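You operate a simulated robot arm through the tools that you are given. There is no shell and no other tool. Be economical: measure what you need, move in short steps, check, and stop when the job is done.

Carry out the task below with a simulated two-armed robot. There is one attempt and no reset: what you move stays moved.

## Task
Plug the heater in and fill the jar with warm water.
Fine: jar under the tap; lower knob at 30 C, upper knob HIGH; fill to about the mark once the thermometer shows 30 C; then OFF till it shows under 25 C.

The check looks at the end state, three seconds after you hand in, the way a careful person would. Anything else that was tipped, shoved, dropped, spilled or broken makes it a failure.

## Robot
Two 7-joint arms with fingered hands on one trunk, on a base that drives. Base frame: it is fixed to the floor where the robot stands at the start and does not move with it; the origin is under the middle of the robot, x ahead of it, y to its left, z up; the surface under the hand at the start is at about z = 900. Readings come in mm, rad, newtons and seconds.
The left shoulder is at the start at [13, 152, 1330], the right one opposite. With the tool pointing down near the work surface each hand reaches from about 100 to 740 mm from the robot's upright axis, wherever it stands, measured 20 degrees to its own side. Places, roughly: lower heater knob [700, 200, 1100]; sample jar [500, -2250, 1000]; socket on the heater post [800, 0, 1200]; upper heater knob [700, 200, 1200]. Payload 3.8 kg a hand.
The TCP of each hand is the grasp point between the finger pads, 30 mm short of the fingertips. In the tool frame z runs along the fingers and y along their closing line. The gripper opens to 104 mm. The gripper's body begins 35 mm behind the TCP. The gripper is a hand of 5 fingers: y runs from the thumb to the fingers, the wrist lies at [-15, -104, -178] in the tool frame, and closing takes about 1.5 s.
Orientation is that of the tool frame in the base frame, as a unit quaternion [x, y, z, w]. With the fingers straight down and the wrist toward the robot, the tool's x, y and z point along [0, 1, 0], [1, 0, 0] and [0, 0, -1] of the base frame.

## Interface
- The arms move only by the tool nudge_tool. It takes "left_motion", "right_motion" or both (then of equal length, played together; a hand with none holds still); each is text: rows parted by semicolons, each of 7 numbers parted by spaces: the shift along the tool's x, y, z in mm, then the turn, a rotation vector about the tool's x, y, z in rad, then the opening, from 0 (shut) to 1 (fully open). In form: x y z ax ay az hand; .... A call has 1 to 20 rows; each row shifts and turns the commanded pose from where the row before left it, along the tool's axes as they then stand. A row lasts 0.2 s, in which the tool goes at most 50 mm and 0.15 rad; a call with a longer step from one row to the next is refused whole, and so is a gripper value outside its range. A pose out of reach is approached as far as the arm can. The call stops where the force on the tool passes 40 N (or 10 N more than at its start, if that is more) or the arm is blocked; 0.2 s more then pass. The fingers move at their own pace (about 72 mm/s each) and stop on an object; they squeeze with about 31 N. The grip force told is the motor's: it shows also when the fingers shut on nothing. Time passes only in rows, and 0.2 s behind the last, so rows that do not move let the fingers close. The reply holds the time, the measured pose of the TCP, the force on the tool along the base axes, the opening and the grip force, in the units named above and with some noise, with the torque about the TCP (base axes, N m) and any sound that the robot's microphone picked up.
- Cameras (640 x 400 px; columns grow to the right, rows downward): "scene" is now at [97.3, 17.8, 1503.8]; the picture's right is [0.19, -0.98, -0.00], its down [-0.34, -0.06, -0.94] and it looks along [0.92, 0.18, -0.35] (base axes); focal length 214 px, centre (320, 200). "left" rides on the left gripper at [-80, -78, -141] in its tool frame; the picture's right is [-0.78, -0.30, 0.56], its down [0.54, -0.78, 0.33] and it looks along [0.33, 0.56, 0.76] (tool axes); focal length 247 px, centre (320, 200). "right" rides on the right gripper at [80, -78, -141] in its tool frame; the picture's right is [-0.78, 0.30, -0.56], its down [-0.53, -0.78, 0.33] and it looks along [-0.33, 0.56, 0.76] (tool axes); focal length 247 px, centre (320, 200). There is no depth. A picture from a camera that has moved, and an enlarged one, comes with that camera's place and axes in the base frame and with its lens.
- grab_frame(camera): a new picture of that camera. No time passes.
- raise_lower(by): slides the trunk up (or, below 0, down) by that many mm; the arms and the scene camera ride with it, the base frame stays. It gives what a move gives, with no picture.
- roll_base(legs): drives the robot by 1 to 6 legs, each [ahead, left, turn to the left] in mm, mm and rad, along the robot's own axes; the way and the turn of a leg run together, so that a leg with both is an arc; at most 1500 mm and 3.142 rad a leg. The arms and the cameras ride along, it lands a little off, and it stops where it bumps. It gives what a move gives.
- hand_shape(shape, hand): the hand has 5 fingers and takes this shape, open, in about a second: jaw (thumb against the fingers, like two jaws); tri (thumb and two fingers); tip (a fingertip pinch); poke (one finger out to press); point (the index stretched); flat (the hand flat); cup (the hand cupped); fist (a fist). The gripper value then closes the fingers along that shape, each until it touches; the sizes above hold for jaw. It gives what a move gives, with no picture.
- aim_head(pan, tilt): turns the head with the scene camera to pan (to the left, within 1.396 rad either way) and tilt (down, from -0.506 to 1.204), counted from straight ahead of the robot. It gives what a move gives.
- zoom(camera, box): a new picture of the part [left, top, right, bottom] of that camera's present view, enlarged. No time passes.
- finish_job(): hands the job in; it is judged then, once.

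Work in short steps. Places have to be worked out from the pictures, the camera data and where the tool is seen: move nearer, look again, correct. Check each grasp and each placing, and mend what went wrong. You have 120 turns and 88 pictures in all, those below and enlarged ones among them. Open the grippers and draw the arms clear of the work before you hand the job in, unless the task says otherwise; then end with one line.

The tools are called after "Request:" as a command line: name --argument value ..., lists and objects as JSON in quotes. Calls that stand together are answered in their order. nudge_tool: Moves the arms, as the interface text tells. Its arguments: {"type":"object","properties":{"left_motion":{"type":"string"},"right_motion":{"type":"string"}},"required":[]} The other tools are called the same way: raise_lower (by) slides the trunk up or down; hand_shape (shape, hand) gives the hand a shape; roll_base (legs) drives the base; aim_head (pan, tilt) turns the head that bears the scene camera; grab_frame (camera) takes a picture; zoom (camera, box) takes an enlarged picture of a part of a camera's view; finish_job () hands the job in.

At the start:

```text
time: 0.0
left_eef_pos: [452.8, 246.0, 1499.0]
left_tool_rot: [0.707, 0.707, -0.001, 0.0]
left_force: [0.4, -0.6, 0.2]
left_moment: [0.02, 0.02, 0.01]
left_width: 103.5
left_grip_force: 0.1
left_shape: jaw
right_eef_pos: [478.4, -132.0, 1529.8]
right_tool_rot: [0.707, 0.707, 0.0, 0.001]
right_force: [-0.6, 0.4, -0.8]
right_moment: [0.01, -0.01, -0.02]
right_width: 103.8
right_grip_force: 0.1
right_shape: jaw
trunk travel left (down, up): [-400.0, 56.0]
robot x, y, heading: [1.8, -0.1, -0.0]
head pan, tilt: [0.19, 0.349]
```

scene: 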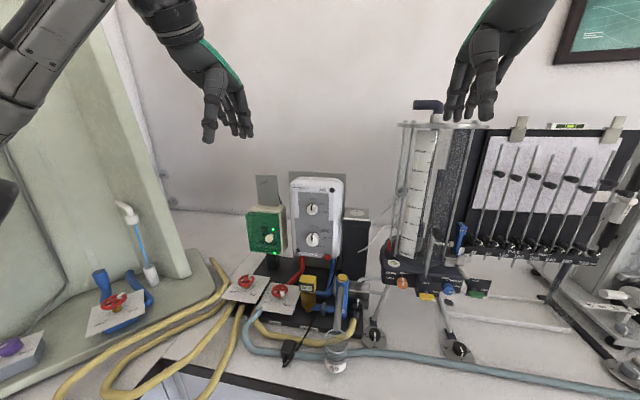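
right: 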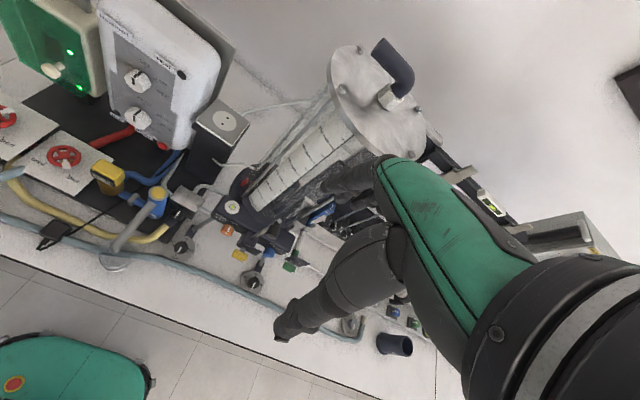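
left: 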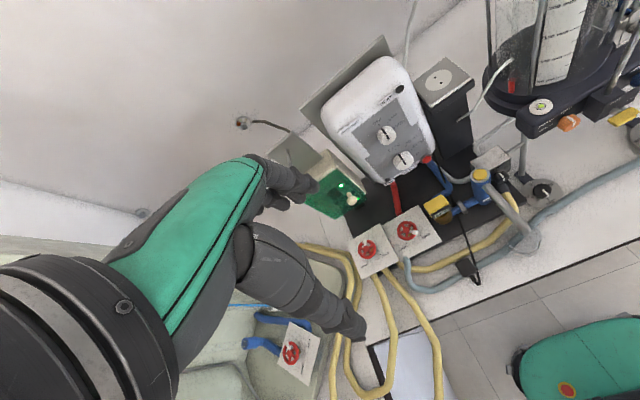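

I start by looking closely at the heater area to identify plug, socket, knobs, tap and thermometer.

Request:
zoom --camera "scene" --box '[220, 160, 400, 272]'

Request:
zoom --camera "scene" --box '[220, 260, 400, 380]'

Request:
zoom --camera "left" --box '[300, 40, 560, 290]'

```text
3.56 times, centred on (310, 216) of scene
camera zoom: at [97.3, 17.8, 1503.8], right [0.19, -0.98, 0.0], down [-0.34, -0.06, -0.94], along [0.92, 0.18, -0.35], focal length 763 px, centre (356, 143)
```

zoom: 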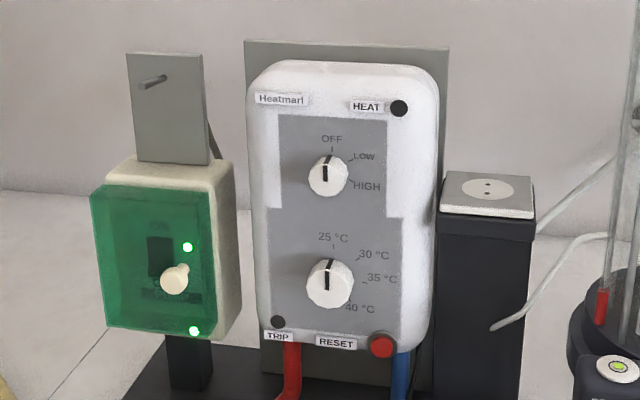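

```text
3.33 times, centred on (310, 320) of scene
camera zoom: at [97.3, 17.8, 1503.8], right [0.19, -0.98, 0.0], down [-0.34, -0.06, -0.94], along [0.92, 0.18, -0.35], focal length 715 px, centre (353, -200)
```

zoom: 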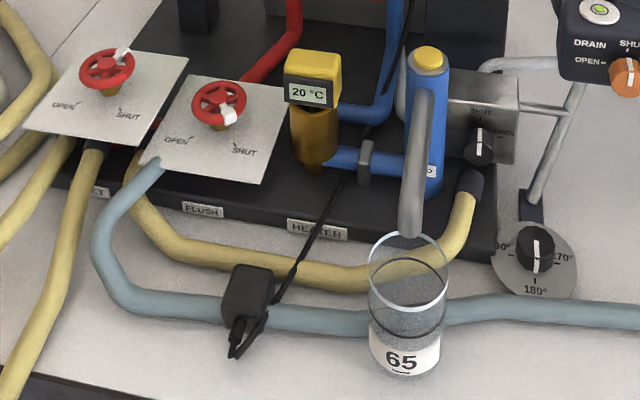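

```text
1.60 times, centred on (430, 165) of left
camera zoom: at [377.5, 167.0, 1640.3], right [-0.3, -0.78, -0.56], down [-0.78, 0.53, -0.33], along [0.56, 0.33, -0.76], focal length 395 px, centre (144, 256)
```

zoom: 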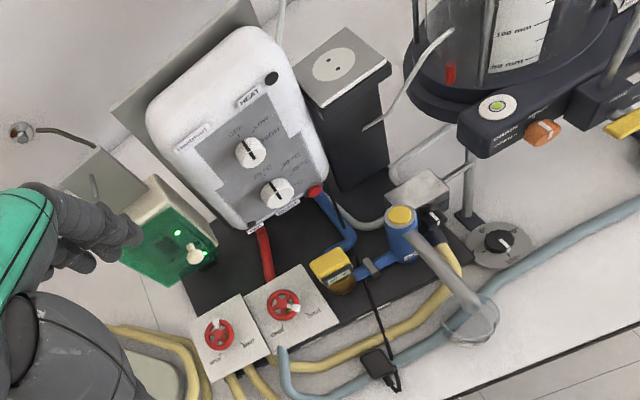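

The heater plug lies on the bench front on its cord, socket is on top of the black post; knobs at OFF and 25. There's a glass "65" under the spout, but the sample jar is told to be far right; I look there and at the rest.

Request:
aim_head --pan -1.2 --tilt 0.3

Request:
grab_frame --camera "scene"

Request:
zoom --camera "left" --box '[400, 140, 560, 300]'

Request:
zoom --camera "right" --box '[20, 100, 220, 300]'

```text
time: 1.5
left_eef_pos: [454.4, 248.0, 1499.1]
left_tool_rot: [0.706, 0.708, -0.001, 0.001]
left_force: [0.2, 0.0, 0.5]
left_moment: [0.01, -0.03, -0.03]
left_width: 103.6
left_grip_force: 0.0
left_shape: jaw
right_eef_pos: [479.4, -133.4, 1530.3]
right_tool_rot: [0.707, 0.707, 0.0, 0.001]
right_force: [0.1, 0.3, 0.2]
right_moment: [0.02, -0.02, -0.01]
right_width: 103.7
right_grip_force: 0.1
right_shape: jaw
trunk travel left (down, up): [-400.0, 56.0]
robot x, y, heading: [0.7, 1.1, 0.003]
head pan, tilt: [-1.201, 0.3]
```

```text
81 pictures are left
camera scene: at [39.7, -86.8, 1508.9], right [-0.93, -0.36, 0.01], down [-0.12, 0.28, -0.95], along [0.34, -0.89, -0.3], focal length 214 px, centre (320, 200)
```

scene: 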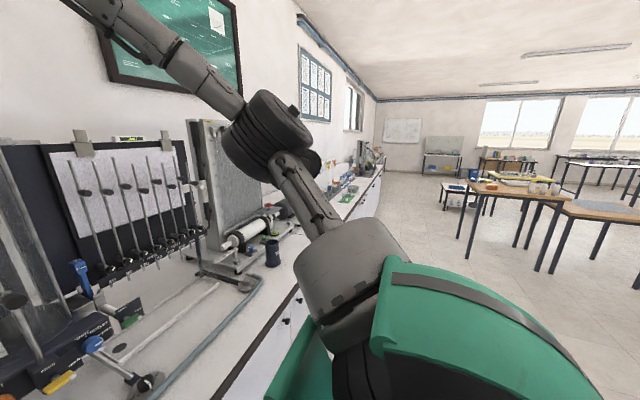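

```text
2.50 times, centred on (480, 220) of left
camera zoom: at [377.5, 167.0, 1640.3], right [-0.3, -0.78, -0.56], down [-0.78, 0.53, -0.33], along [0.56, 0.33, -0.76], focal length 617 px, centre (-80, 150)
```

zoom: 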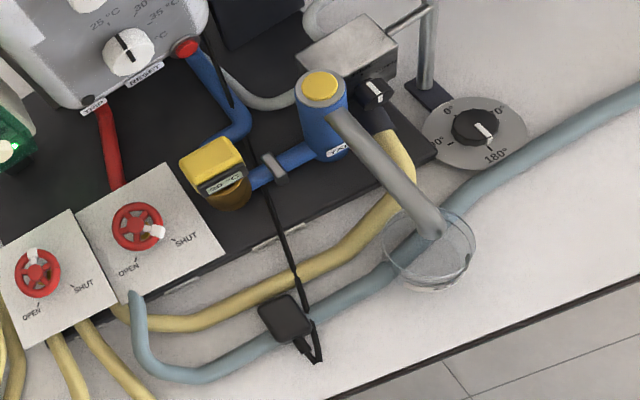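

```text
2.00 times, centred on (120, 200) of right
camera zoom: at [401.2, -51.5, 1671.0], right [0.29, -0.78, 0.56], down [-0.78, -0.53, -0.33], along [0.56, -0.33, -0.76], focal length 494 px, centre (720, 200)
```

zoom: 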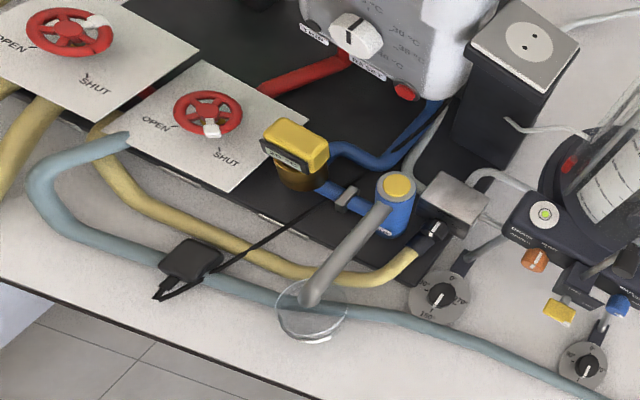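

I zoom on the far bench where the sample jar should appear, around (353,183).

Request:
zoom --camera "scene" --box '[240, 120, 400, 280]'

Request:
zoom --camera "scene" --box '[310, 140, 390, 220]'

```text
2.50 times, centred on (320, 200) of scene
camera zoom: at [39.7, -86.8, 1508.9], right [-0.93, -0.36, 0.01], down [-0.12, 0.28, -0.95], along [0.34, -0.89, -0.3], focal length 536 px, centre (320, 200)
```

zoom: 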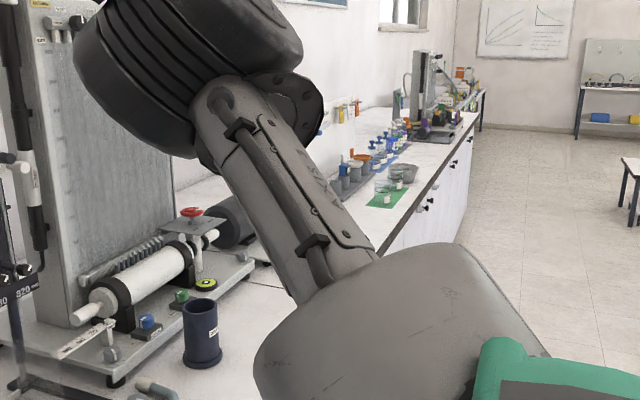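

```text
5.00 times, centred on (350, 180) of scene
camera zoom: at [39.7, -86.8, 1508.9], right [-0.93, -0.36, 0.01], down [-0.12, 0.28, -0.95], along [0.34, -0.89, -0.3], focal length 1072 px, centre (170, 300)
```

zoom: 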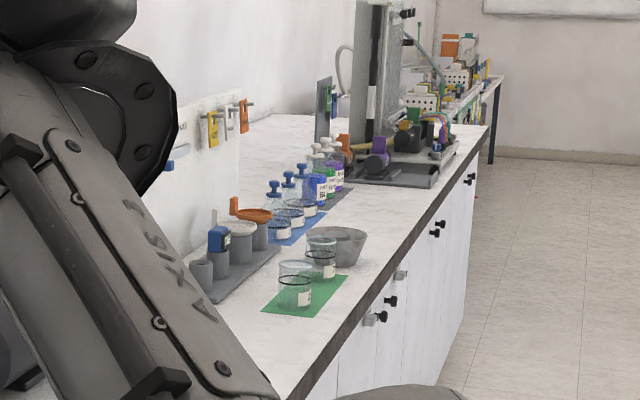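

Two beakers stand on a green mat around y≈-2250. I drive along the bench to look at them closely.

Request:
roll_base --legs '[[-60, 0, 0], [0, -1100, 0], [0, -1000, 0]]'

Request:
aim_head --pan -0.2 --tilt 0.7

Request:
grab_frame --camera "scene"

```text
time: 12.5
left_eef_pos: [377.5, -1860.3, 1498.7]
left_tool_rot: [0.712, 0.702, 0.0, 0.0]
left_force: [0.3, 0.0, -0.2]
left_moment: [-0.01, 0.0, 0.0]
left_width: 104.0
left_grip_force: 0.0
left_shape: jaw
right_eef_pos: [396.4, -2239.3, 1529.7]
right_tool_rot: [0.713, 0.701, 0.0, 0.0]
right_force: [-1.3, 0.0, 0.2]
right_moment: [-0.02, -0.02, -0.01]
right_width: 103.4
right_grip_force: 0.1
right_shape: jaw
trunk travel left (down, up): [-400.0, 56.0]
robot x, y, heading: [-80.2, -2100.9, -0.015]
head pan, tilt: [-1.201, 0.3]
```

```text
time: 13.8
left_eef_pos: [377.3, -1860.0, 1498.2]
left_tool_rot: [0.712, 0.703, -0.001, 0.001]
left_force: [-0.5, 0.3, 0.3]
left_moment: [0.0, 0.03, -0.03]
left_width: 103.7
left_grip_force: 0.0
left_shape: jaw
right_eef_pos: [396.5, -2240.0, 1529.8]
right_tool_rot: [0.712, 0.702, 0.001, 0.001]
right_force: [0.4, -0.5, -0.3]
right_moment: [0.01, 0.0, -0.02]
right_width: 103.9
right_grip_force: 0.0
right_shape: jaw
trunk travel left (down, up): [-400.0, 56.0]
robot x, y, heading: [-81.9, -2101.7, -0.015]
head pan, tilt: [-0.201, 0.7]
```

```text
76 pictures are left
camera scene: at [7.7, -2119.0, 1472.3], right [-0.21, -0.98, 0.0], down [-0.64, 0.14, -0.76], along [0.74, -0.16, -0.65], focal length 214 px, centre (320, 200)
```

scene: 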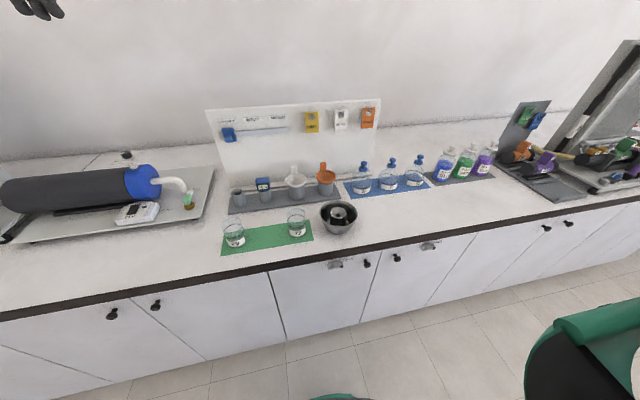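

Request:
zoom --camera "scene" --box '[200, 180, 360, 280]'

Request:
zoom --camera "scene" --box '[200, 95, 400, 215]'

```text
4.00 times, centred on (280, 230) of scene
camera zoom: at [7.7, -2119.0, 1472.3], right [-0.21, -0.98, 0.0], down [-0.64, 0.14, -0.76], along [0.74, -0.16, -0.65], focal length 858 px, centre (480, 80)
```

zoom: 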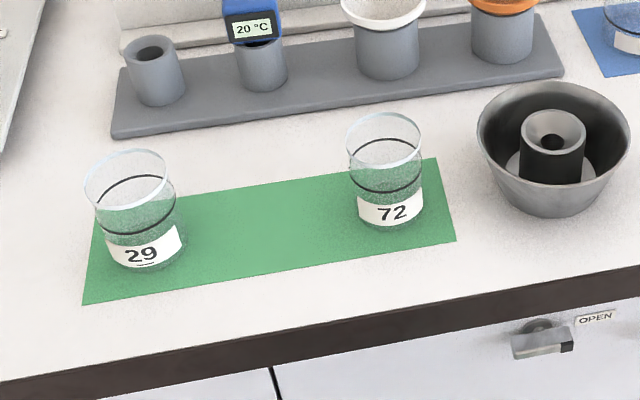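

```text
3.20 times, centred on (300, 155) of scene
camera zoom: at [7.7, -2119.0, 1472.3], right [-0.21, -0.98, 0.0], down [-0.64, 0.14, -0.76], along [0.74, -0.16, -0.65], focal length 686 px, centre (384, 344)
```

zoom: 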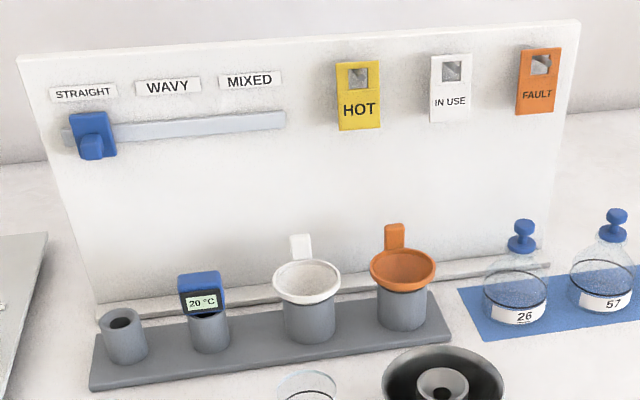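

Three like jars: 29 and 72 here, 65 by the tap. I check whether these contain anything and how they differ.

Request:
zoom --camera "scene" --box '[215, 200, 315, 262]'

Request:
grab_frame --camera "right"

Request:
grab_frame --camera "left"

```text
6.40 times, centred on (265, 231) of scene
camera zoom: at [7.7, -2119.0, 1472.3], right [-0.21, -0.98, 0.0], down [-0.64, 0.14, -0.76], along [0.74, -0.16, -0.65], focal length 1373 px, centre (672, 2)
```

zoom: 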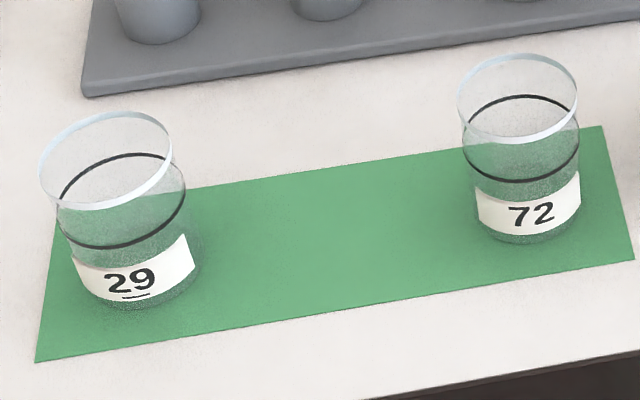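

```text
72 pictures are left
camera right: at [319.5, -2158.4, 1671.0], right [0.28, -0.78, 0.56], down [-0.78, -0.52, -0.33], along [0.55, -0.34, -0.76], focal length 247 px, centre (320, 200)
```

right: 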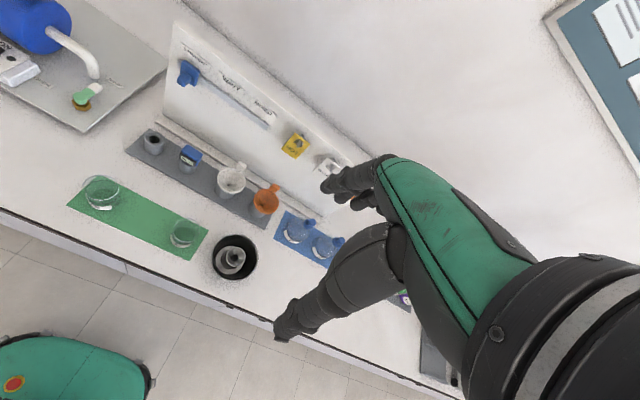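

```text
71 pictures are left
camera left: at [299.2, -1939.5, 1640.3], right [-0.31, -0.77, -0.56], down [-0.77, 0.55, -0.33], along [0.56, 0.32, -0.76], focal length 247 px, centre (320, 200)
```

left: 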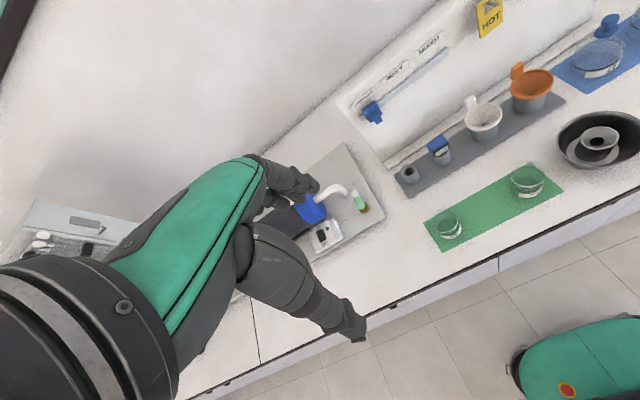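

Jars here look like spares (the empty middle spot is 65's); by triangulation jar 65 already stands right under the spout tip (≈[476,47,1028] vs jar ≈[471,52], rim z≈1000). I drive back and examine the rig closely.

Request:
roll_base --legs '[[0, 1100, 0.0], [0, 1090, 0.015]]'

Request:
aim_head --pan 0.1 --tilt 0.6

Request:
grab_frame --camera "scene"

```text
time: 24.6
left_eef_pos: [387.9, 325.8, 1498.3]
left_tool_rot: [0.705, 0.709, 0.0, 0.0]
left_force: [0.1, -0.9, 0.4]
left_moment: [0.0, -0.02, -0.02]
left_width: 103.4
left_grip_force: 0.0
left_shape: jaw
right_eef_pos: [414.2, -52.4, 1529.3]
right_tool_rot: [0.705, 0.709, 0.002, 0.0]
right_force: [-0.3, 0.1, 0.1]
right_moment: [-0.01, 0.02, -0.03]
right_width: 103.6
right_grip_force: 0.1
right_shape: jaw
trunk travel left (down, up): [-400.0, 56.0]
robot x, y, heading: [-65.3, 79.9, 0.007]
head pan, tilt: [-0.201, 0.7]
```

```text
time: 25.4
left_eef_pos: [388.1, 327.3, 1499.3]
left_tool_rot: [0.705, 0.709, -0.001, 0.0]
left_force: [-0.1, -0.3, -0.1]
left_moment: [0.02, -0.02, 0.0]
left_width: 103.8
left_grip_force: 0.1
left_shape: jaw
right_eef_pos: [414.9, -51.1, 1530.2]
right_tool_rot: [0.705, 0.709, 0.0, 0.001]
right_force: [-0.7, 0.6, -0.6]
right_moment: [0.02, 0.02, 0.0]
right_width: 103.6
right_grip_force: 0.0
right_shape: jaw
trunk travel left (down, up): [-400.0, 56.0]
robot x, y, heading: [-68.0, 77.4, 0.002]
head pan, tilt: [0.099, 0.6]
```

```text
70 pictures are left
camera scene: at [28.6, 88.1, 1480.8], right [0.1, -0.99, 0.0], down [-0.57, -0.06, -0.82], along [0.81, 0.09, -0.57], focal length 214 px, centre (320, 200)
```

scene: 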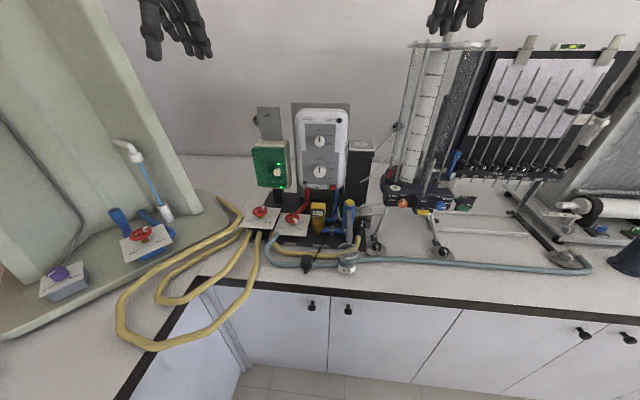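

Back in place (robot at y≈77). I take close views of the rig.

Request:
zoom --camera "scene" --box '[230, 190, 390, 290]'

Request:
zoom --camera "scene" --box '[295, 195, 395, 285]'

Request:
zoom --camera "scene" --box '[90, 130, 260, 300]'

```text
4.00 times, centred on (310, 240) of scene
camera zoom: at [28.6, 88.1, 1480.8], right [0.1, -0.99, 0.0], down [-0.57, -0.06, -0.82], along [0.81, 0.09, -0.57], focal length 858 px, centre (360, 40)
```

zoom: 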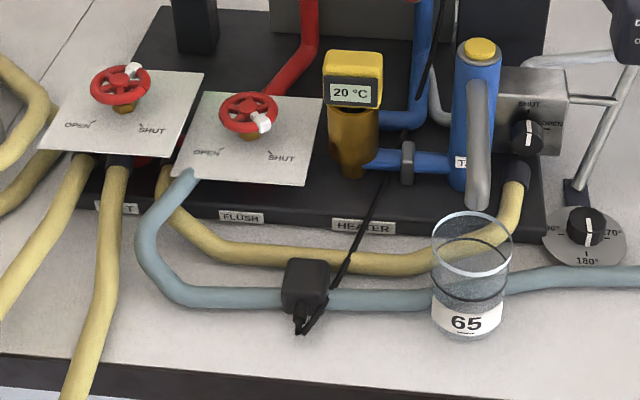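

```text
4.44 times, centred on (345, 240) of scene
camera zoom: at [28.6, 88.1, 1480.8], right [0.1, -0.99, 0.0], down [-0.57, -0.06, -0.82], along [0.81, 0.09, -0.57], focal length 953 px, centre (209, 22)
```

zoom: 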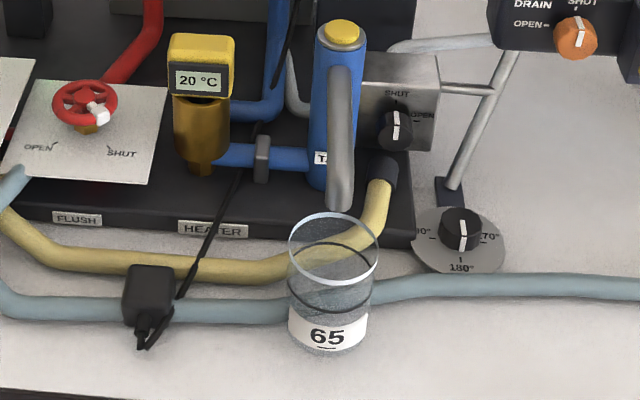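

```text
2.35 times, centred on (175, 215) of scene
camera zoom: at [28.6, 88.1, 1480.8], right [0.1, -0.99, 0.0], down [-0.57, -0.06, -0.82], along [0.81, 0.09, -0.57], focal length 505 px, centre (661, 165)
```

zoom: 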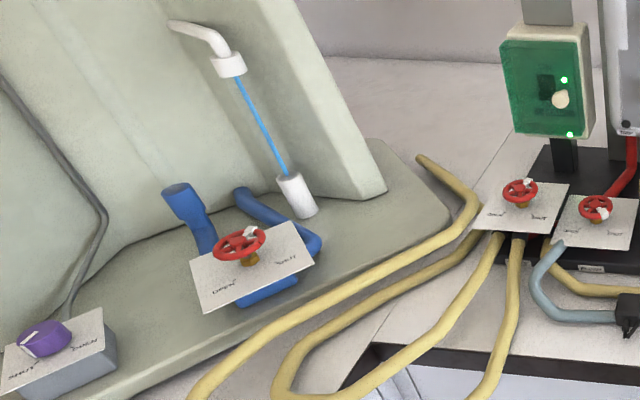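

The tap opening knob isn't yet certain. I drive forward to x≈0 and bring hand cameras down for close views.

Request:
roll_base --legs '[[70, 0, 0]]'

Request:
nudge_tool --left_motion "-16.7 -9.5 40 0 0 0 1;-16.7 -9.5 40 0 0 0 1;-16.7 -9.5 40 0 0 0 1;-16.7 -9.5 40 0 0 0 1;-16.7 -9.5 40 0 0 0 1;-16.7 -9.5 40 0 0 0 1;-16.7 -9.5 40 0 0 0 1;-16.7 -9.5 40 0 0 0 1;-16.7 -9.5 40 0 0 0 1;-16.7 -9.5 40 0 0 0 1" --right_motion "1 -5.4 33 0 0 0 1;1 -5.4 33 0 0 0 1;1 -5.4 33 0 0 0 1;1 -5.4 33 0 0 0 1;1 -5.4 33 0 0 0 1;1 -5.4 33 0 0 0 1;1 -5.4 33 0 0 0 1;1 -5.4 33 0 0 0 1;1 -5.4 33 0 0 0 1;1 -5.4 33 0 0 0 1"

Request:
grab_frame --camera "left"

Request:
grab_frame --camera "right"

```text
time: 26.4
left_eef_pos: [443.0, 328.6, 1503.2]
left_tool_rot: [0.704, 0.71, 0.003, 0.004]
left_force: [-0.6, 0.6, -0.3]
left_moment: [0.04, -0.07, 0.01]
left_width: 103.8
left_grip_force: 0.0
left_shape: jaw
right_eef_pos: [471.4, -50.5, 1536.6]
right_tool_rot: [0.705, 0.71, 0.004, 0.004]
right_force: [-2.0, -0.4, -0.1]
right_moment: [-0.03, -0.04, -0.03]
right_width: 103.7
right_grip_force: 0.2
right_shape: jaw
trunk travel left (down, up): [-400.0, 56.0]
robot x, y, heading: [2.9, 78.3, 0.006]
head pan, tilt: [0.099, 0.6]
```

```text
time: 28.6
left_eef_pos: [361.9, 159.3, 1099.5]
left_tool_rot: [0.705, 0.709, 0.0, 0.002]
left_force: [-1.3, -0.5, 0.4]
left_moment: [-0.01, -0.02, 0.04]
left_width: 103.9
left_grip_force: 0.1
left_shape: jaw
right_eef_pos: [429.4, -40.8, 1200.2]
right_tool_rot: [0.705, 0.709, 0.002, 0.001]
right_force: [-0.1, -0.4, 0.3]
right_moment: [-0.01, -0.02, 0.01]
right_width: 103.8
right_grip_force: 0.1
right_shape: jaw
trunk travel left (down, up): [-400.0, 56.0]
robot x, y, heading: [7.6, 81.1, 0.01]
head pan, tilt: [0.099, 0.6]
```

```text
66 pictures are left
camera left: at [284.9, 79.0, 1241.3], right [-0.29, -0.78, -0.56], down [-0.78, 0.53, -0.33], along [0.55, 0.34, -0.76], focal length 247 px, centre (320, 200)
```

left: 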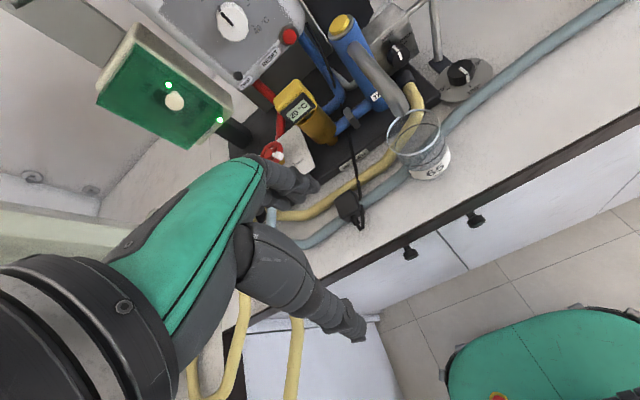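

```text
65 pictures are left
camera right: at [351.5, 38.7, 1341.2], right [0.3, -0.78, 0.56], down [-0.77, -0.54, -0.34], along [0.56, -0.33, -0.76], focal length 247 px, centre (320, 200)
```

right: 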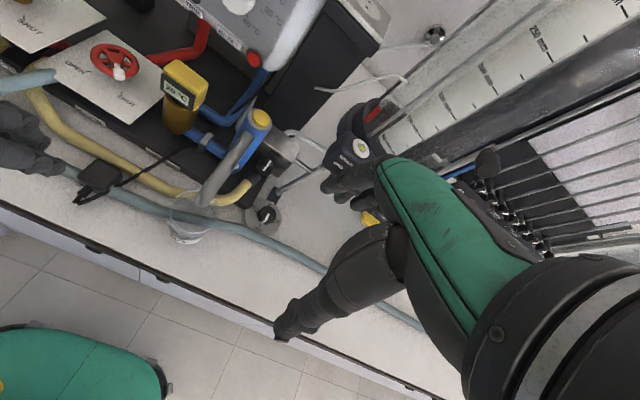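

Request:
zoom --camera "left" --box '[320, 0, 500, 120]'

Request:
zoom --camera "left" --box '[300, 100, 480, 240]'

Request:
zoom --camera "right" --box '[150, 90, 310, 240]'

Request:
zoom --camera "right" --box '[60, 140, 140, 210]'

```text
3.33 times, centred on (410, 60) of left
camera zoom: at [284.9, 79.0, 1241.3], right [-0.29, -0.78, -0.56], down [-0.78, 0.53, -0.33], along [0.55, 0.34, -0.76], focal length 823 px, centre (20, 667)
```

zoom: 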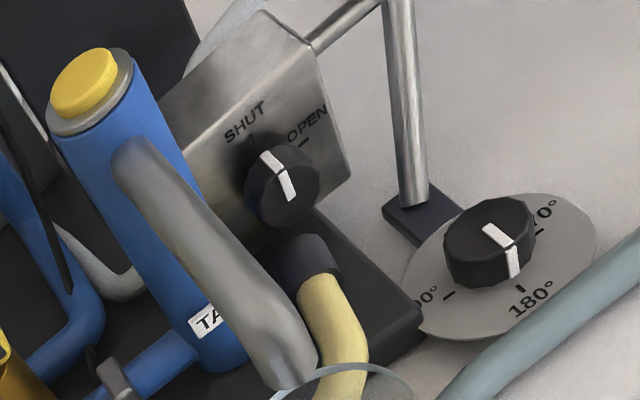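

```text
2.86 times, centred on (390, 170) of left
camera zoom: at [284.9, 79.0, 1241.3], right [-0.29, -0.78, -0.56], down [-0.78, 0.53, -0.33], along [0.55, 0.34, -0.76], focal length 706 px, centre (120, 286)
```

zoom: 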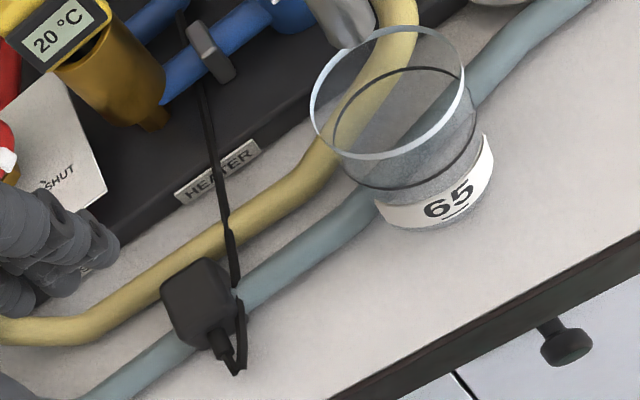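

```text
2.67 times, centred on (230, 165) of right
camera zoom: at [351.5, 38.7, 1341.2], right [0.3, -0.78, 0.56], down [-0.77, -0.54, -0.34], along [0.56, -0.33, -0.76], focal length 659 px, centre (560, 293)
```

zoom: 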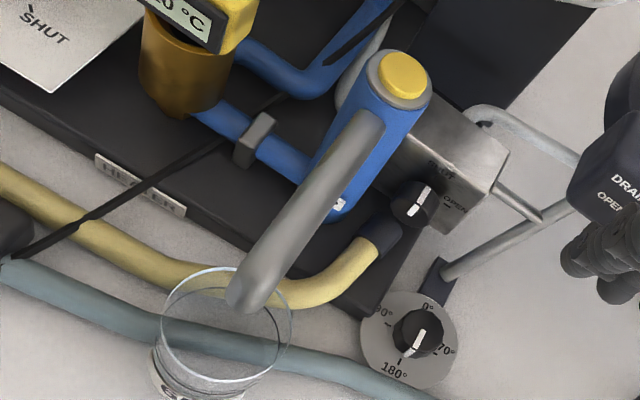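

```text
5.71 times, centred on (100, 175) of right
camera zoom: at [351.5, 38.7, 1341.2], right [0.3, -0.78, 0.56], down [-0.77, -0.54, -0.34], along [0.56, -0.33, -0.76], focal length 1411 px, centre (1577, 343)
```

zoom: 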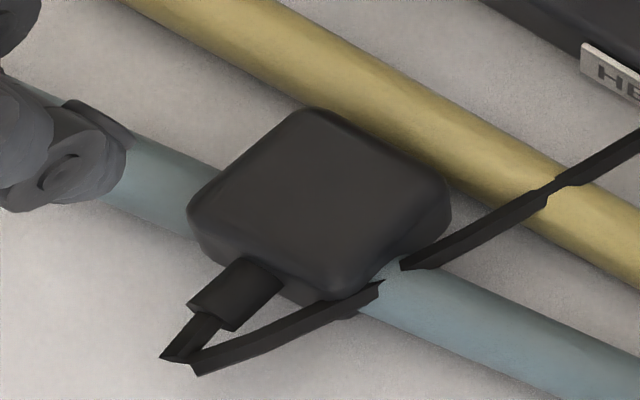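

Plug sits at about (483,185,920), a square block with the cord gland facing the robot; I must learn where the pins are. I tilt the left camera to look straight down at it.

Request:
nudge_tool --left_motion "0 34 10 0 0 0 1;0 34 10 0 0 0 1;0 34 10 0 0 0 1;0 0 0 0.126 0 0 1;0 0 0 0.126 0 0 1;0 0 0 0.126 0 0 1;0 0 0 0.126 0 0 1;0 0 0 0.126 0 0 1"

Request:
grab_frame --camera "left"

```text
time: 30.4
left_eef_pos: [465.1, 159.9, 1069.1]
left_tool_rot: [0.67, 0.674, -0.221, -0.218]
left_force: [-0.6, -0.2, -0.8]
left_moment: [0.01, 0.0, -0.01]
left_width: 103.6
left_grip_force: 0.0
left_shape: jaw
right_eef_pos: [431.7, -42.2, 1201.1]
right_tool_rot: [0.705, 0.709, 0.001, 0.001]
right_force: [-0.3, 0.4, -0.1]
right_moment: [-0.01, -0.02, 0.02]
right_width: 103.8
right_grip_force: 0.0
right_shape: jaw
trunk travel left (down, up): [-400.0, 56.0]
robot x, y, heading: [4.4, 77.4, 0.007]
head pan, tilt: [0.099, 0.6]
```

```text
60 pictures are left
camera left: at [487.3, 80.7, 1229.9], right [-0.56, -0.78, -0.27], down [-0.83, 0.53, 0.19], along [0.0, 0.33, -0.94], focal length 247 px, centre (320, 200)
```

left: 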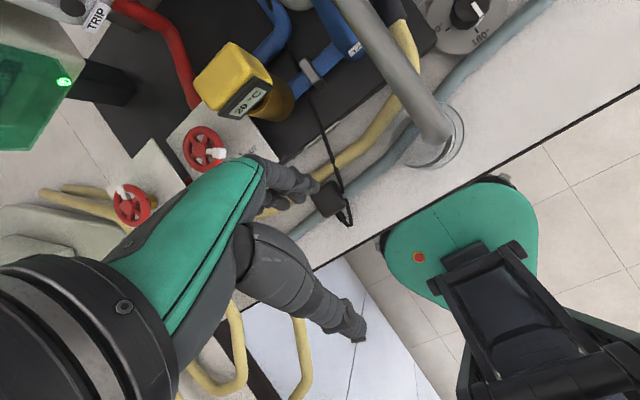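

Request:
zoom --camera "left" --box '[285, 160, 375, 240]'

```text
5.00 times, centred on (330, 200) of left
camera zoom: at [487.3, 80.7, 1229.9], right [-0.56, -0.78, -0.27], down [-0.83, 0.53, 0.19], along [0.0, 0.33, -0.94], focal length 1235 px, centre (270, 200)
```

zoom: 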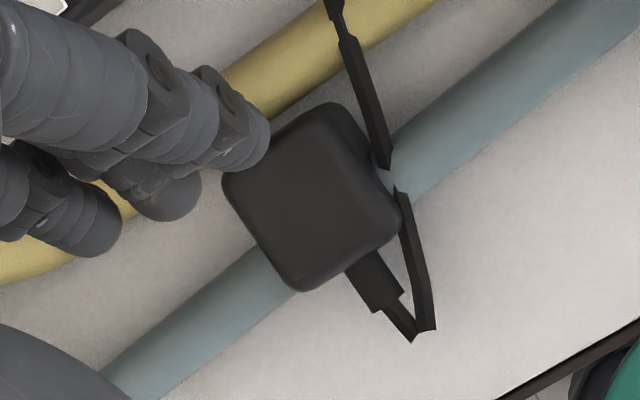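

No pins show on the top, back or sides, so they should point down; the gland points to −x, and the block is ~33 mm square with top near z≈920. I untilt the left hand, yaw it 90° (wrist to the left) so the jaws close along y, then look.

Request:
nudge_tool --left_motion "0 0 0 -0.126 0 0 1;0 0 0 -0.126 0 0 1;0 0 0 -0.126 0 0 1;0 0 0 -0.126 0 0 1;0 0 0 -0.126 0 0 1;0 0 0 0 0 0.143 1;0 0 0 0 0 0.143 1;0 0 0 0 0 0.143 1;0 0 0 0 0 0.143 1;0 0 0 0 0 0.143 1;0 0 0 0 0 0.143 1;0 0 0 0 0 0.143 1;0 0 0 0 0 0.143 1;0 0 0 0 0 0.143 1;0 0 0 0 0 0.143 1;0 0 0 0 0 0.141 1;0 0 0 0 0 0 1"

Request:
grab_frame --camera "left"

Request:
grab_frame --camera "right"

```text
time: 34.0
left_eef_pos: [464.6, 161.2, 1069.4]
left_tool_rot: [1.0, 0.002, 0.001, 0.001]
left_force: [0.3, 0.0, 0.0]
left_moment: [0.06, 0.01, -0.01]
left_width: 104.0
left_grip_force: 0.1
left_shape: jaw
right_eef_pos: [429.5, -39.1, 1200.3]
right_tool_rot: [0.705, 0.709, 0.001, 0.001]
right_force: [0.8, -0.2, 1.4]
right_moment: [0.0, 0.02, 0.0]
right_width: 103.8
right_grip_force: 0.3
right_shape: jaw
trunk travel left (down, up): [-400.0, 56.0]
robot x, y, heading: [0.1, 79.0, 0.009]
head pan, tilt: [0.099, 0.6]
```

```text
58 pictures are left
camera left: at [385.3, 238.3, 1210.7], right [-0.78, 0.29, -0.56], down [0.53, 0.78, -0.33], along [0.34, -0.56, -0.76], focal length 247 px, centre (320, 200)
```

left: 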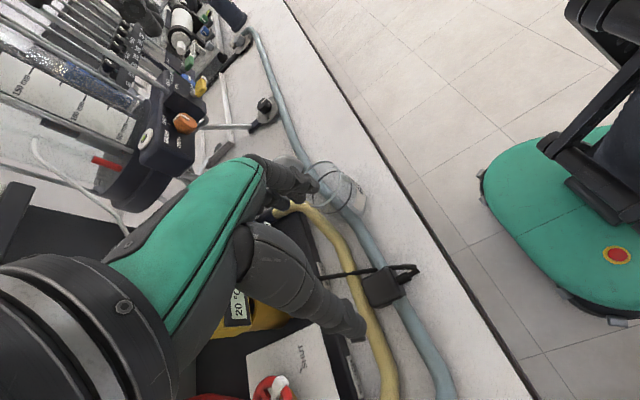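

```text
57 pictures are left
camera right: at [351.6, 39.5, 1341.5], right [0.3, -0.77, 0.56], down [-0.77, -0.54, -0.34], along [0.56, -0.33, -0.76], focal length 247 px, centre (320, 200)
```

right: 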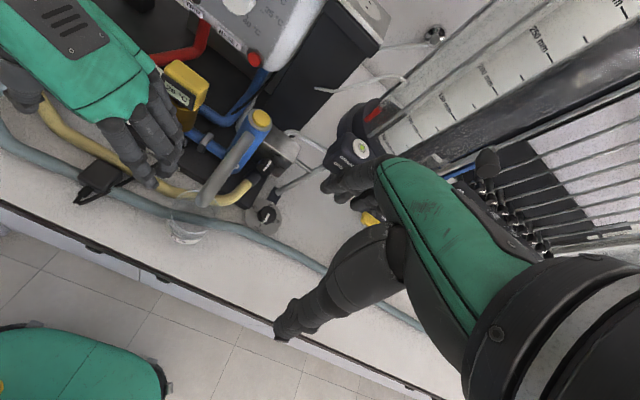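

I narrow the opening to 0.6 to stay clear of the jar, align over the plug at (481,178) and descend to z≈990, then check.

Request:
nudge_tool --left_motion "8 -8.5 0 0 0 0 0.6;8 -8.5 0 0 0 0 0.6;0 0 20 0 0 0 0.6;0 0 20 0 0 0 0.6;0 0 20 0 0 0 0.6;0 0 20 0 0 0 0.6"

Request:
zoom --camera "left" --box '[240, 140, 460, 340]'

Request:
zoom --camera "right" --box '[0, 100, 220, 260]'

```text
time: 35.4
left_eef_pos: [481.5, 177.8, 991.3]
left_tool_rot: [1.0, 0.003, 0.001, 0.001]
left_force: [0.1, 0.1, -0.6]
left_moment: [0.0, -0.01, 0.02]
left_width: 62.6
left_grip_force: 0.0
left_shape: jaw
right_eef_pos: [429.1, -40.7, 1200.2]
right_tool_rot: [0.705, 0.709, 0.0, 0.0]
right_force: [0.1, -0.4, -0.1]
right_moment: [0.02, 0.01, 0.03]
right_width: 103.7
right_grip_force: 0.1
right_shape: jaw
trunk travel left (down, up): [-400.0, 56.0]
robot x, y, heading: [6.5, 80.2, 0.004]
head pan, tilt: [0.099, 0.6]
```

```text
2.00 times, centred on (350, 240) of left
camera zoom: at [401.3, 255.3, 1130.6], right [-0.78, 0.29, -0.56], down [0.53, 0.78, -0.33], along [0.34, -0.55, -0.76], focal length 494 px, centre (260, 120)
```

zoom: 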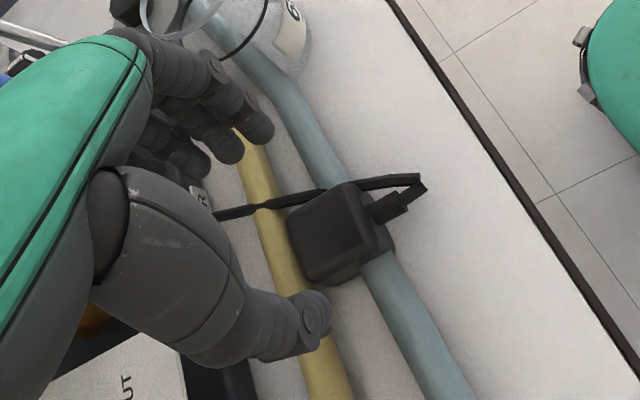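

```text
2.50 times, centred on (110, 180) of right
camera zoom: at [351.8, 39.5, 1341.5], right [0.3, -0.77, 0.56], down [-0.77, -0.54, -0.33], along [0.56, -0.33, -0.76], focal length 617 px, centre (845, 250)
```

zoom: 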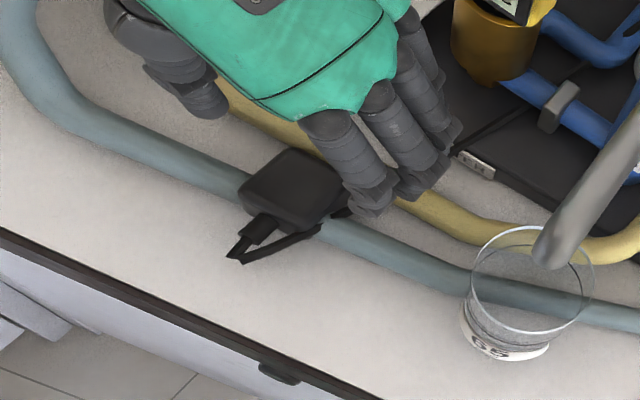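

The plug's top centre lines up with the projected TCP line. I descend to z≈936 slowly.

Request:
nudge_tool --left_motion "0 0 14 0 0 0 0.6;0 0 14 0 0 0 0.6;0 0 14 0 0 0 0.6;0 0 10 0 0 0 0.6;0 0 4 0 0 0 0.6;0 0 0 0 0 0 0.6"

Request:
zoom --camera "left" --box '[240, 140, 460, 340]'

Request:
zoom --camera "right" --box '[20, 110, 180, 240]'

```text
time: 36.8
left_eef_pos: [480.3, 177.5, 934.4]
left_tool_rot: [1.0, 0.004, -0.001, 0.001]
left_force: [0.3, 1.4, 0.2]
left_moment: [0.02, 0.02, 0.04]
left_width: 63.0
left_grip_force: 0.1
left_shape: jaw
right_eef_pos: [431.2, -40.8, 1200.4]
right_tool_rot: [0.705, 0.709, 0.002, 0.002]
right_force: [0.1, 0.5, -0.6]
right_moment: [-0.03, 0.0, -0.02]
right_width: 103.6
right_grip_force: 0.1
right_shape: jaw
trunk travel left (down, up): [-400.0, 56.0]
robot x, y, heading: [4.3, 79.6, 0.004]
head pan, tilt: [0.099, 0.6]
```

```text
2.00 times, centred on (350, 240) of left
camera zoom: at [401.0, 255.1, 1074.6], right [-0.78, 0.29, -0.56], down [0.53, 0.78, -0.33], along [0.34, -0.55, -0.76], focal length 494 px, centre (260, 120)
```

zoom: 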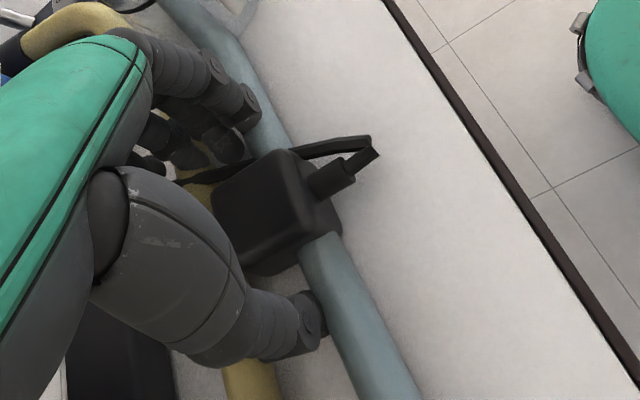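

```text
3.08 times, centred on (100, 175) of right
camera zoom: at [351.7, 39.4, 1341.5], right [0.3, -0.77, 0.56], down [-0.77, -0.54, -0.34], along [0.56, -0.33, -0.76], focal length 760 px, centre (997, 277)
```

zoom: 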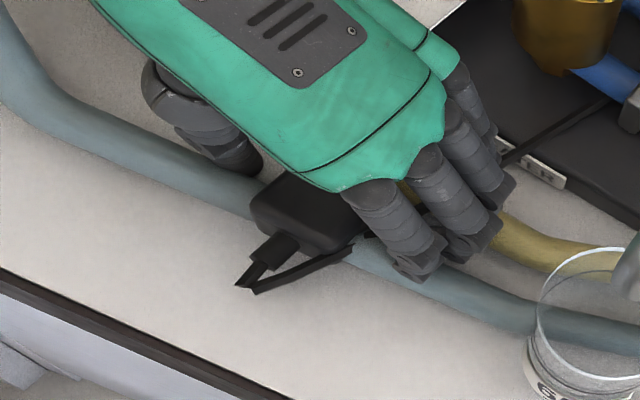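

Thumb and fingers straddle the block with no contact. I close the grip.

Request:
nudge_tool --left_motion "0 0 0 0 0 0 0.45;0 0 0 0 0 0 0.3;0 0 0 0 0 0 0.2;0 0 0 0 0 0 0.1;0 0 0 0 0 0 0;0 0 0 0 0 0 0;0 0 0 0 0 0 0;0 0 0 0 0 0 0"

Request:
zoom --camera "left" --box '[240, 140, 460, 340]'

```text
time: 38.6
left_eef_pos: [480.2, 178.0, 933.1]
left_tool_rot: [1.0, 0.004, -0.001, 0.001]
left_force: [-0.7, 0.8, 0.4]
left_moment: [-0.01, 0.01, 0.0]
left_width: 31.2
left_grip_force: 31.2
left_shape: jaw
right_eef_pos: [429.5, -40.5, 1201.4]
right_tool_rot: [0.705, 0.709, 0.001, 0.0]
right_force: [0.2, 0.2, -0.3]
right_moment: [-0.03, -0.01, -0.01]
right_width: 103.7
right_grip_force: 0.0
right_shape: jaw
trunk travel left (down, up): [-400.0, 56.0]
robot x, y, heading: [5.7, 80.3, 0.008]
head pan, tilt: [0.099, 0.6]
```

```text
2.00 times, centred on (350, 240) of left
camera zoom: at [401.0, 255.1, 1074.6], right [-0.78, 0.29, -0.56], down [0.53, 0.78, -0.33], along [0.34, -0.55, -0.76], focal length 494 px, centre (260, 120)
```

zoom: 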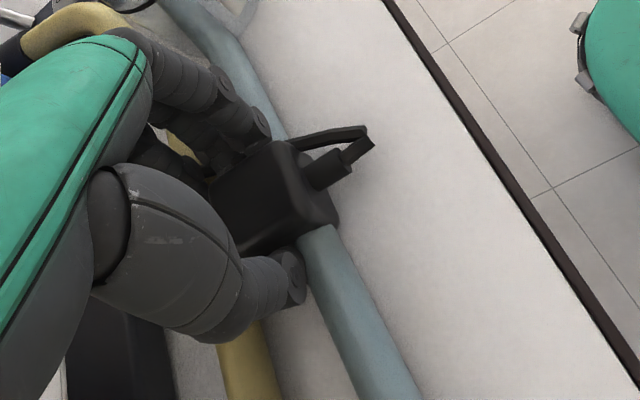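

Gripped (31.2 mm). I lift the plug and tilt the hand toward the head camera to see the pins.

Request:
nudge_tool --left_motion "0 0 -20 0 0 0 0;0 0 -30 0 0 0 0;0 0 -40 0 0 0 0;-10 0 -40 0 0 0 0;-10 0 -40 0 0 0 0;-10 0 -40 0 0 0 0;-10 0 -40 0 0 0 0;0 0 0 0 -0.14 0 0;0 0 0 0 -0.14 0 0;0 0 0 0 -0.14 0 0;0 0 0 0 -0.14 0 0;0 0 0 0 -0.14 0 0;0 0 0 0 -0.14 0 0;0 0 0 0 -0.14 0 0;0 0 0 0 -0.14 0 0"

Request:
grab_frame --camera "scene"

```text
time: 41.8
left_eef_pos: [441.1, 178.3, 1182.7]
left_tool_rot: [0.847, 0.003, -0.531, 0.004]
left_force: [0.4, -0.3, -0.9]
left_moment: [0.04, -0.01, 0.01]
left_width: 31.3
left_grip_force: 31.5
left_shape: jaw
right_eef_pos: [431.4, -41.4, 1201.3]
right_tool_rot: [0.705, 0.709, 0.002, 0.0]
right_force: [0.3, -0.3, 0.1]
right_moment: [0.0, 0.0, 0.02]
right_width: 103.6
right_grip_force: 0.0
right_shape: jaw
trunk travel left (down, up): [-400.0, 56.0]
robot x, y, heading: [4.5, 76.8, 0.004]
head pan, tilt: [0.099, 0.6]
```

```text
51 pictures are left
camera scene: at [98.3, 88.0, 1480.8], right [0.11, -0.99, 0.0], down [-0.57, -0.06, -0.82], along [0.81, 0.09, -0.57], focal length 214 px, centre (320, 200)
```

scene: 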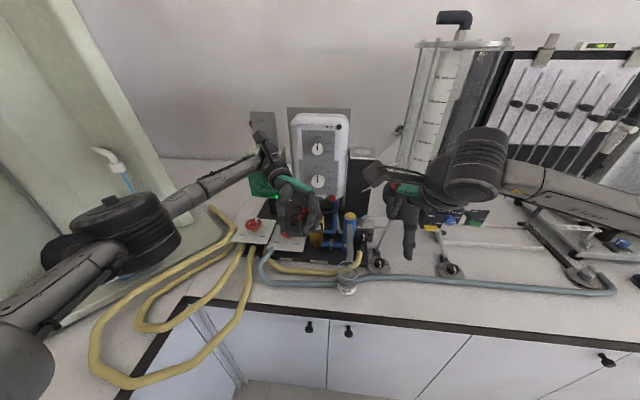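

Request:
zoom --camera "scene" --box '[260, 170, 360, 250]'

```text
5.00 times, centred on (310, 210) of scene
camera zoom: at [98.3, 88.0, 1480.8], right [0.11, -0.99, 0.0], down [-0.57, -0.06, -0.82], along [0.81, 0.09, -0.57], focal length 1072 px, centre (370, 150)
```

zoom: 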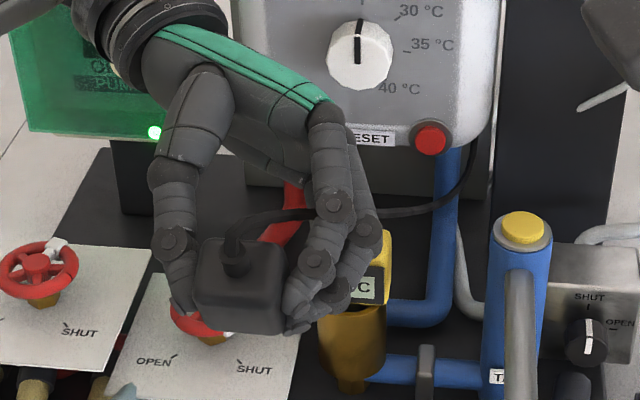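

The former bottom face looks blank, so the pins are likely opposite the gland. I tilt the hand the other way (fingers forward) so the far face turns up.

Request:
nudge_tool --left_motion "0 0 0 0 0.14 0 0;0 0 0 0 0.14 0 0;0 0 0 0 0.14 0 0;0 0 0 0 0.14 0 0;0 0 0 0 0.14 0 0;0 0 0 0 0.14 0 0;0 0 0 0 0.14 0 0;0 0 0 0 0.14 0 0;0 0 0 0 0.14 0 0;0 0 0 0 0.14 0 0;0 0 0 0 0.14 0 0;0 0 0 0 0.14 0 0;0 0 0 0 0.14 0 0;0 0 0 0 0.14 0 0;0 0 0 0 0.14 0 0;0 0 0 0 0.14 0 0;0 0 0 0 0.14 0 0"

Request:
zoom --camera "scene" --box '[260, 170, 360, 250]'

```text
time: 45.4
left_eef_pos: [440.8, 177.2, 1183.5]
left_tool_rot: [0.807, 0.002, 0.59, -0.001]
left_force: [0.6, -0.2, -0.7]
left_moment: [0.01, 0.05, 0.02]
left_width: 30.9
left_grip_force: 30.6
left_shape: jaw
right_eef_pos: [429.2, -40.7, 1200.7]
right_tool_rot: [0.704, 0.71, 0.001, 0.001]
right_force: [0.0, 0.7, -0.8]
right_moment: [0.01, -0.01, 0.01]
right_width: 103.4
right_grip_force: 0.1
right_shape: jaw
trunk travel left (down, up): [-400.0, 56.0]
robot x, y, heading: [7.2, 80.1, 0.002]
head pan, tilt: [0.099, 0.6]
```

```text
5.00 times, centred on (310, 210) of scene
camera zoom: at [97.3, 88.6, 1480.9], right [0.11, -0.99, 0.0], down [-0.57, -0.06, -0.82], along [0.82, 0.09, -0.57], focal length 1072 px, centre (370, 150)
```

zoom: 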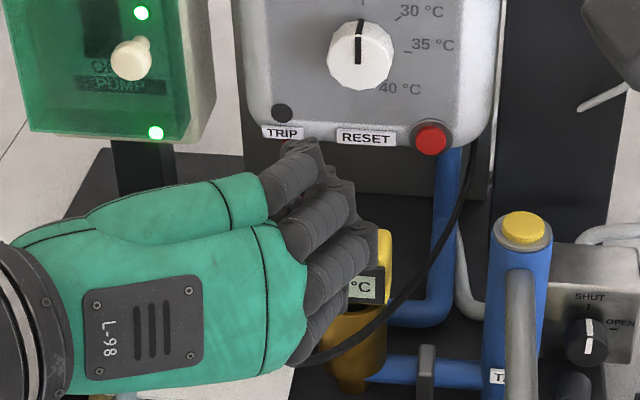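

The hand hides it from the head. I shift the left hand 80 mm left and bring the right camera up and yawed to look at the plug from above.

Request:
nudge_tool --left_motion "0 -40 0 0 0 0 0;0 -40 0 0 0 0 0;0 0 0 0 0 0 0;0 0 0 0 0 0 0;0 0 0 0 0 0 0;0 0 0 0 0 0 0;0 0 0 0 0 0 0;0 0 0 0 0 0 0;0 0 0 0 0 0 0;0 0 0 0 0 0 0;0 0 0 0 0 0 0;0 0 0 0 0 0 0;0 0 0 0 0 0 0;0 0 0 0 0 0 0;0 0 0 0 0 0 0;0 0 0 0 0 0 0" --right_motion "30.6 -8 -29 0 0 0 1;30.6 -8 -29 0 0 0 1;30.6 -8 -29 0 0 0 1;30.6 -8 -29 0 0 0 1;30.6 -8 -29 0 0 0 1;0 0 0 0 0 -0.143 1;0 0 0 0 0 -0.143 1;0 0 0 0 0 -0.143 1;0 0 0 0 0 -0.143 1;0 0 0 0 0 -0.143 1;0 0 0 0 0 -0.143 1;0 0 0 0 0 -0.143 1;0 0 0 0 0 -0.143 1;0 0 0 0 0 -0.143 1;0 0 0 0 0 -0.143 1;0 0 0 0 0 -0.141 1"

Request:
grab_frame --camera "right"

```text
time: 48.8
left_eef_pos: [440.4, 256.9, 1183.5]
left_tool_rot: [0.808, 0.004, 0.589, -0.001]
left_force: [0.1, -0.7, -0.3]
left_moment: [-0.01, -0.02, 0.0]
left_width: 30.6
left_grip_force: 31.4
left_shape: jaw
right_eef_pos: [388.1, 111.6, 1345.4]
right_tool_rot: [0.167, 0.986, 0.001, 0.0]
right_force: [0.3, 1.0, -0.9]
right_moment: [-0.03, -0.02, 0.02]
right_width: 103.7
right_grip_force: 0.0
right_shape: jaw
right hand out of reach, approached as far as the arm can: row 14, 15, 16
trunk travel left (down, up): [-400.0, 56.0]
robot x, y, heading: [1.4, 75.4, 0.0]
head pan, tilt: [0.099, 0.6]
```

```text
48 pictures are left
camera right: at [287.3, 66.0, 1486.2], right [0.83, 0.02, 0.56], down [0.25, -0.91, -0.33], along [0.5, 0.42, -0.76], focal length 247 px, centre (320, 200)
```

right: 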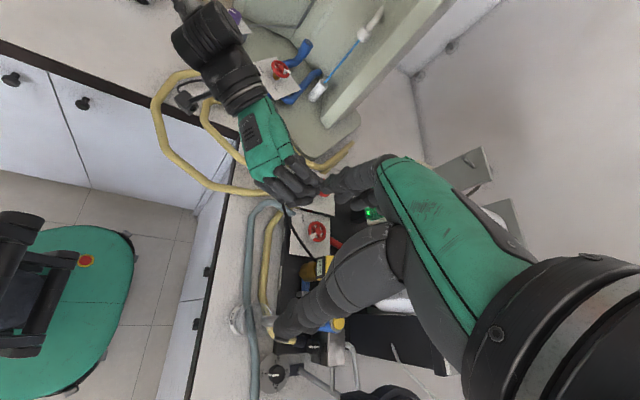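

Request:
zoom --camera "right" --box '[250, 140, 350, 220]'

```text
5.00 times, centred on (300, 180) of right
camera zoom: at [287.3, 66.0, 1486.2], right [0.83, 0.02, 0.56], down [0.25, -0.91, -0.33], along [0.5, 0.42, -0.76], focal length 1235 px, centre (420, 300)
```

zoom: 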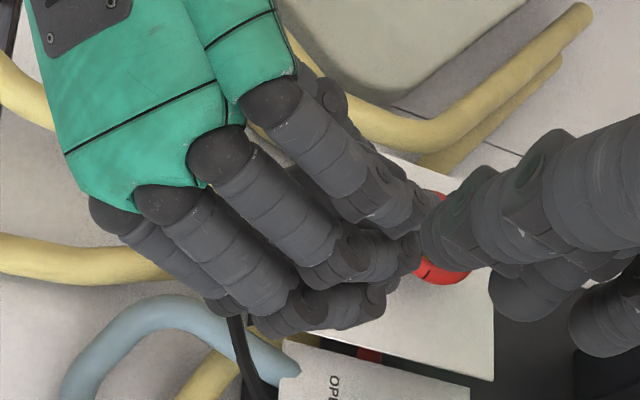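

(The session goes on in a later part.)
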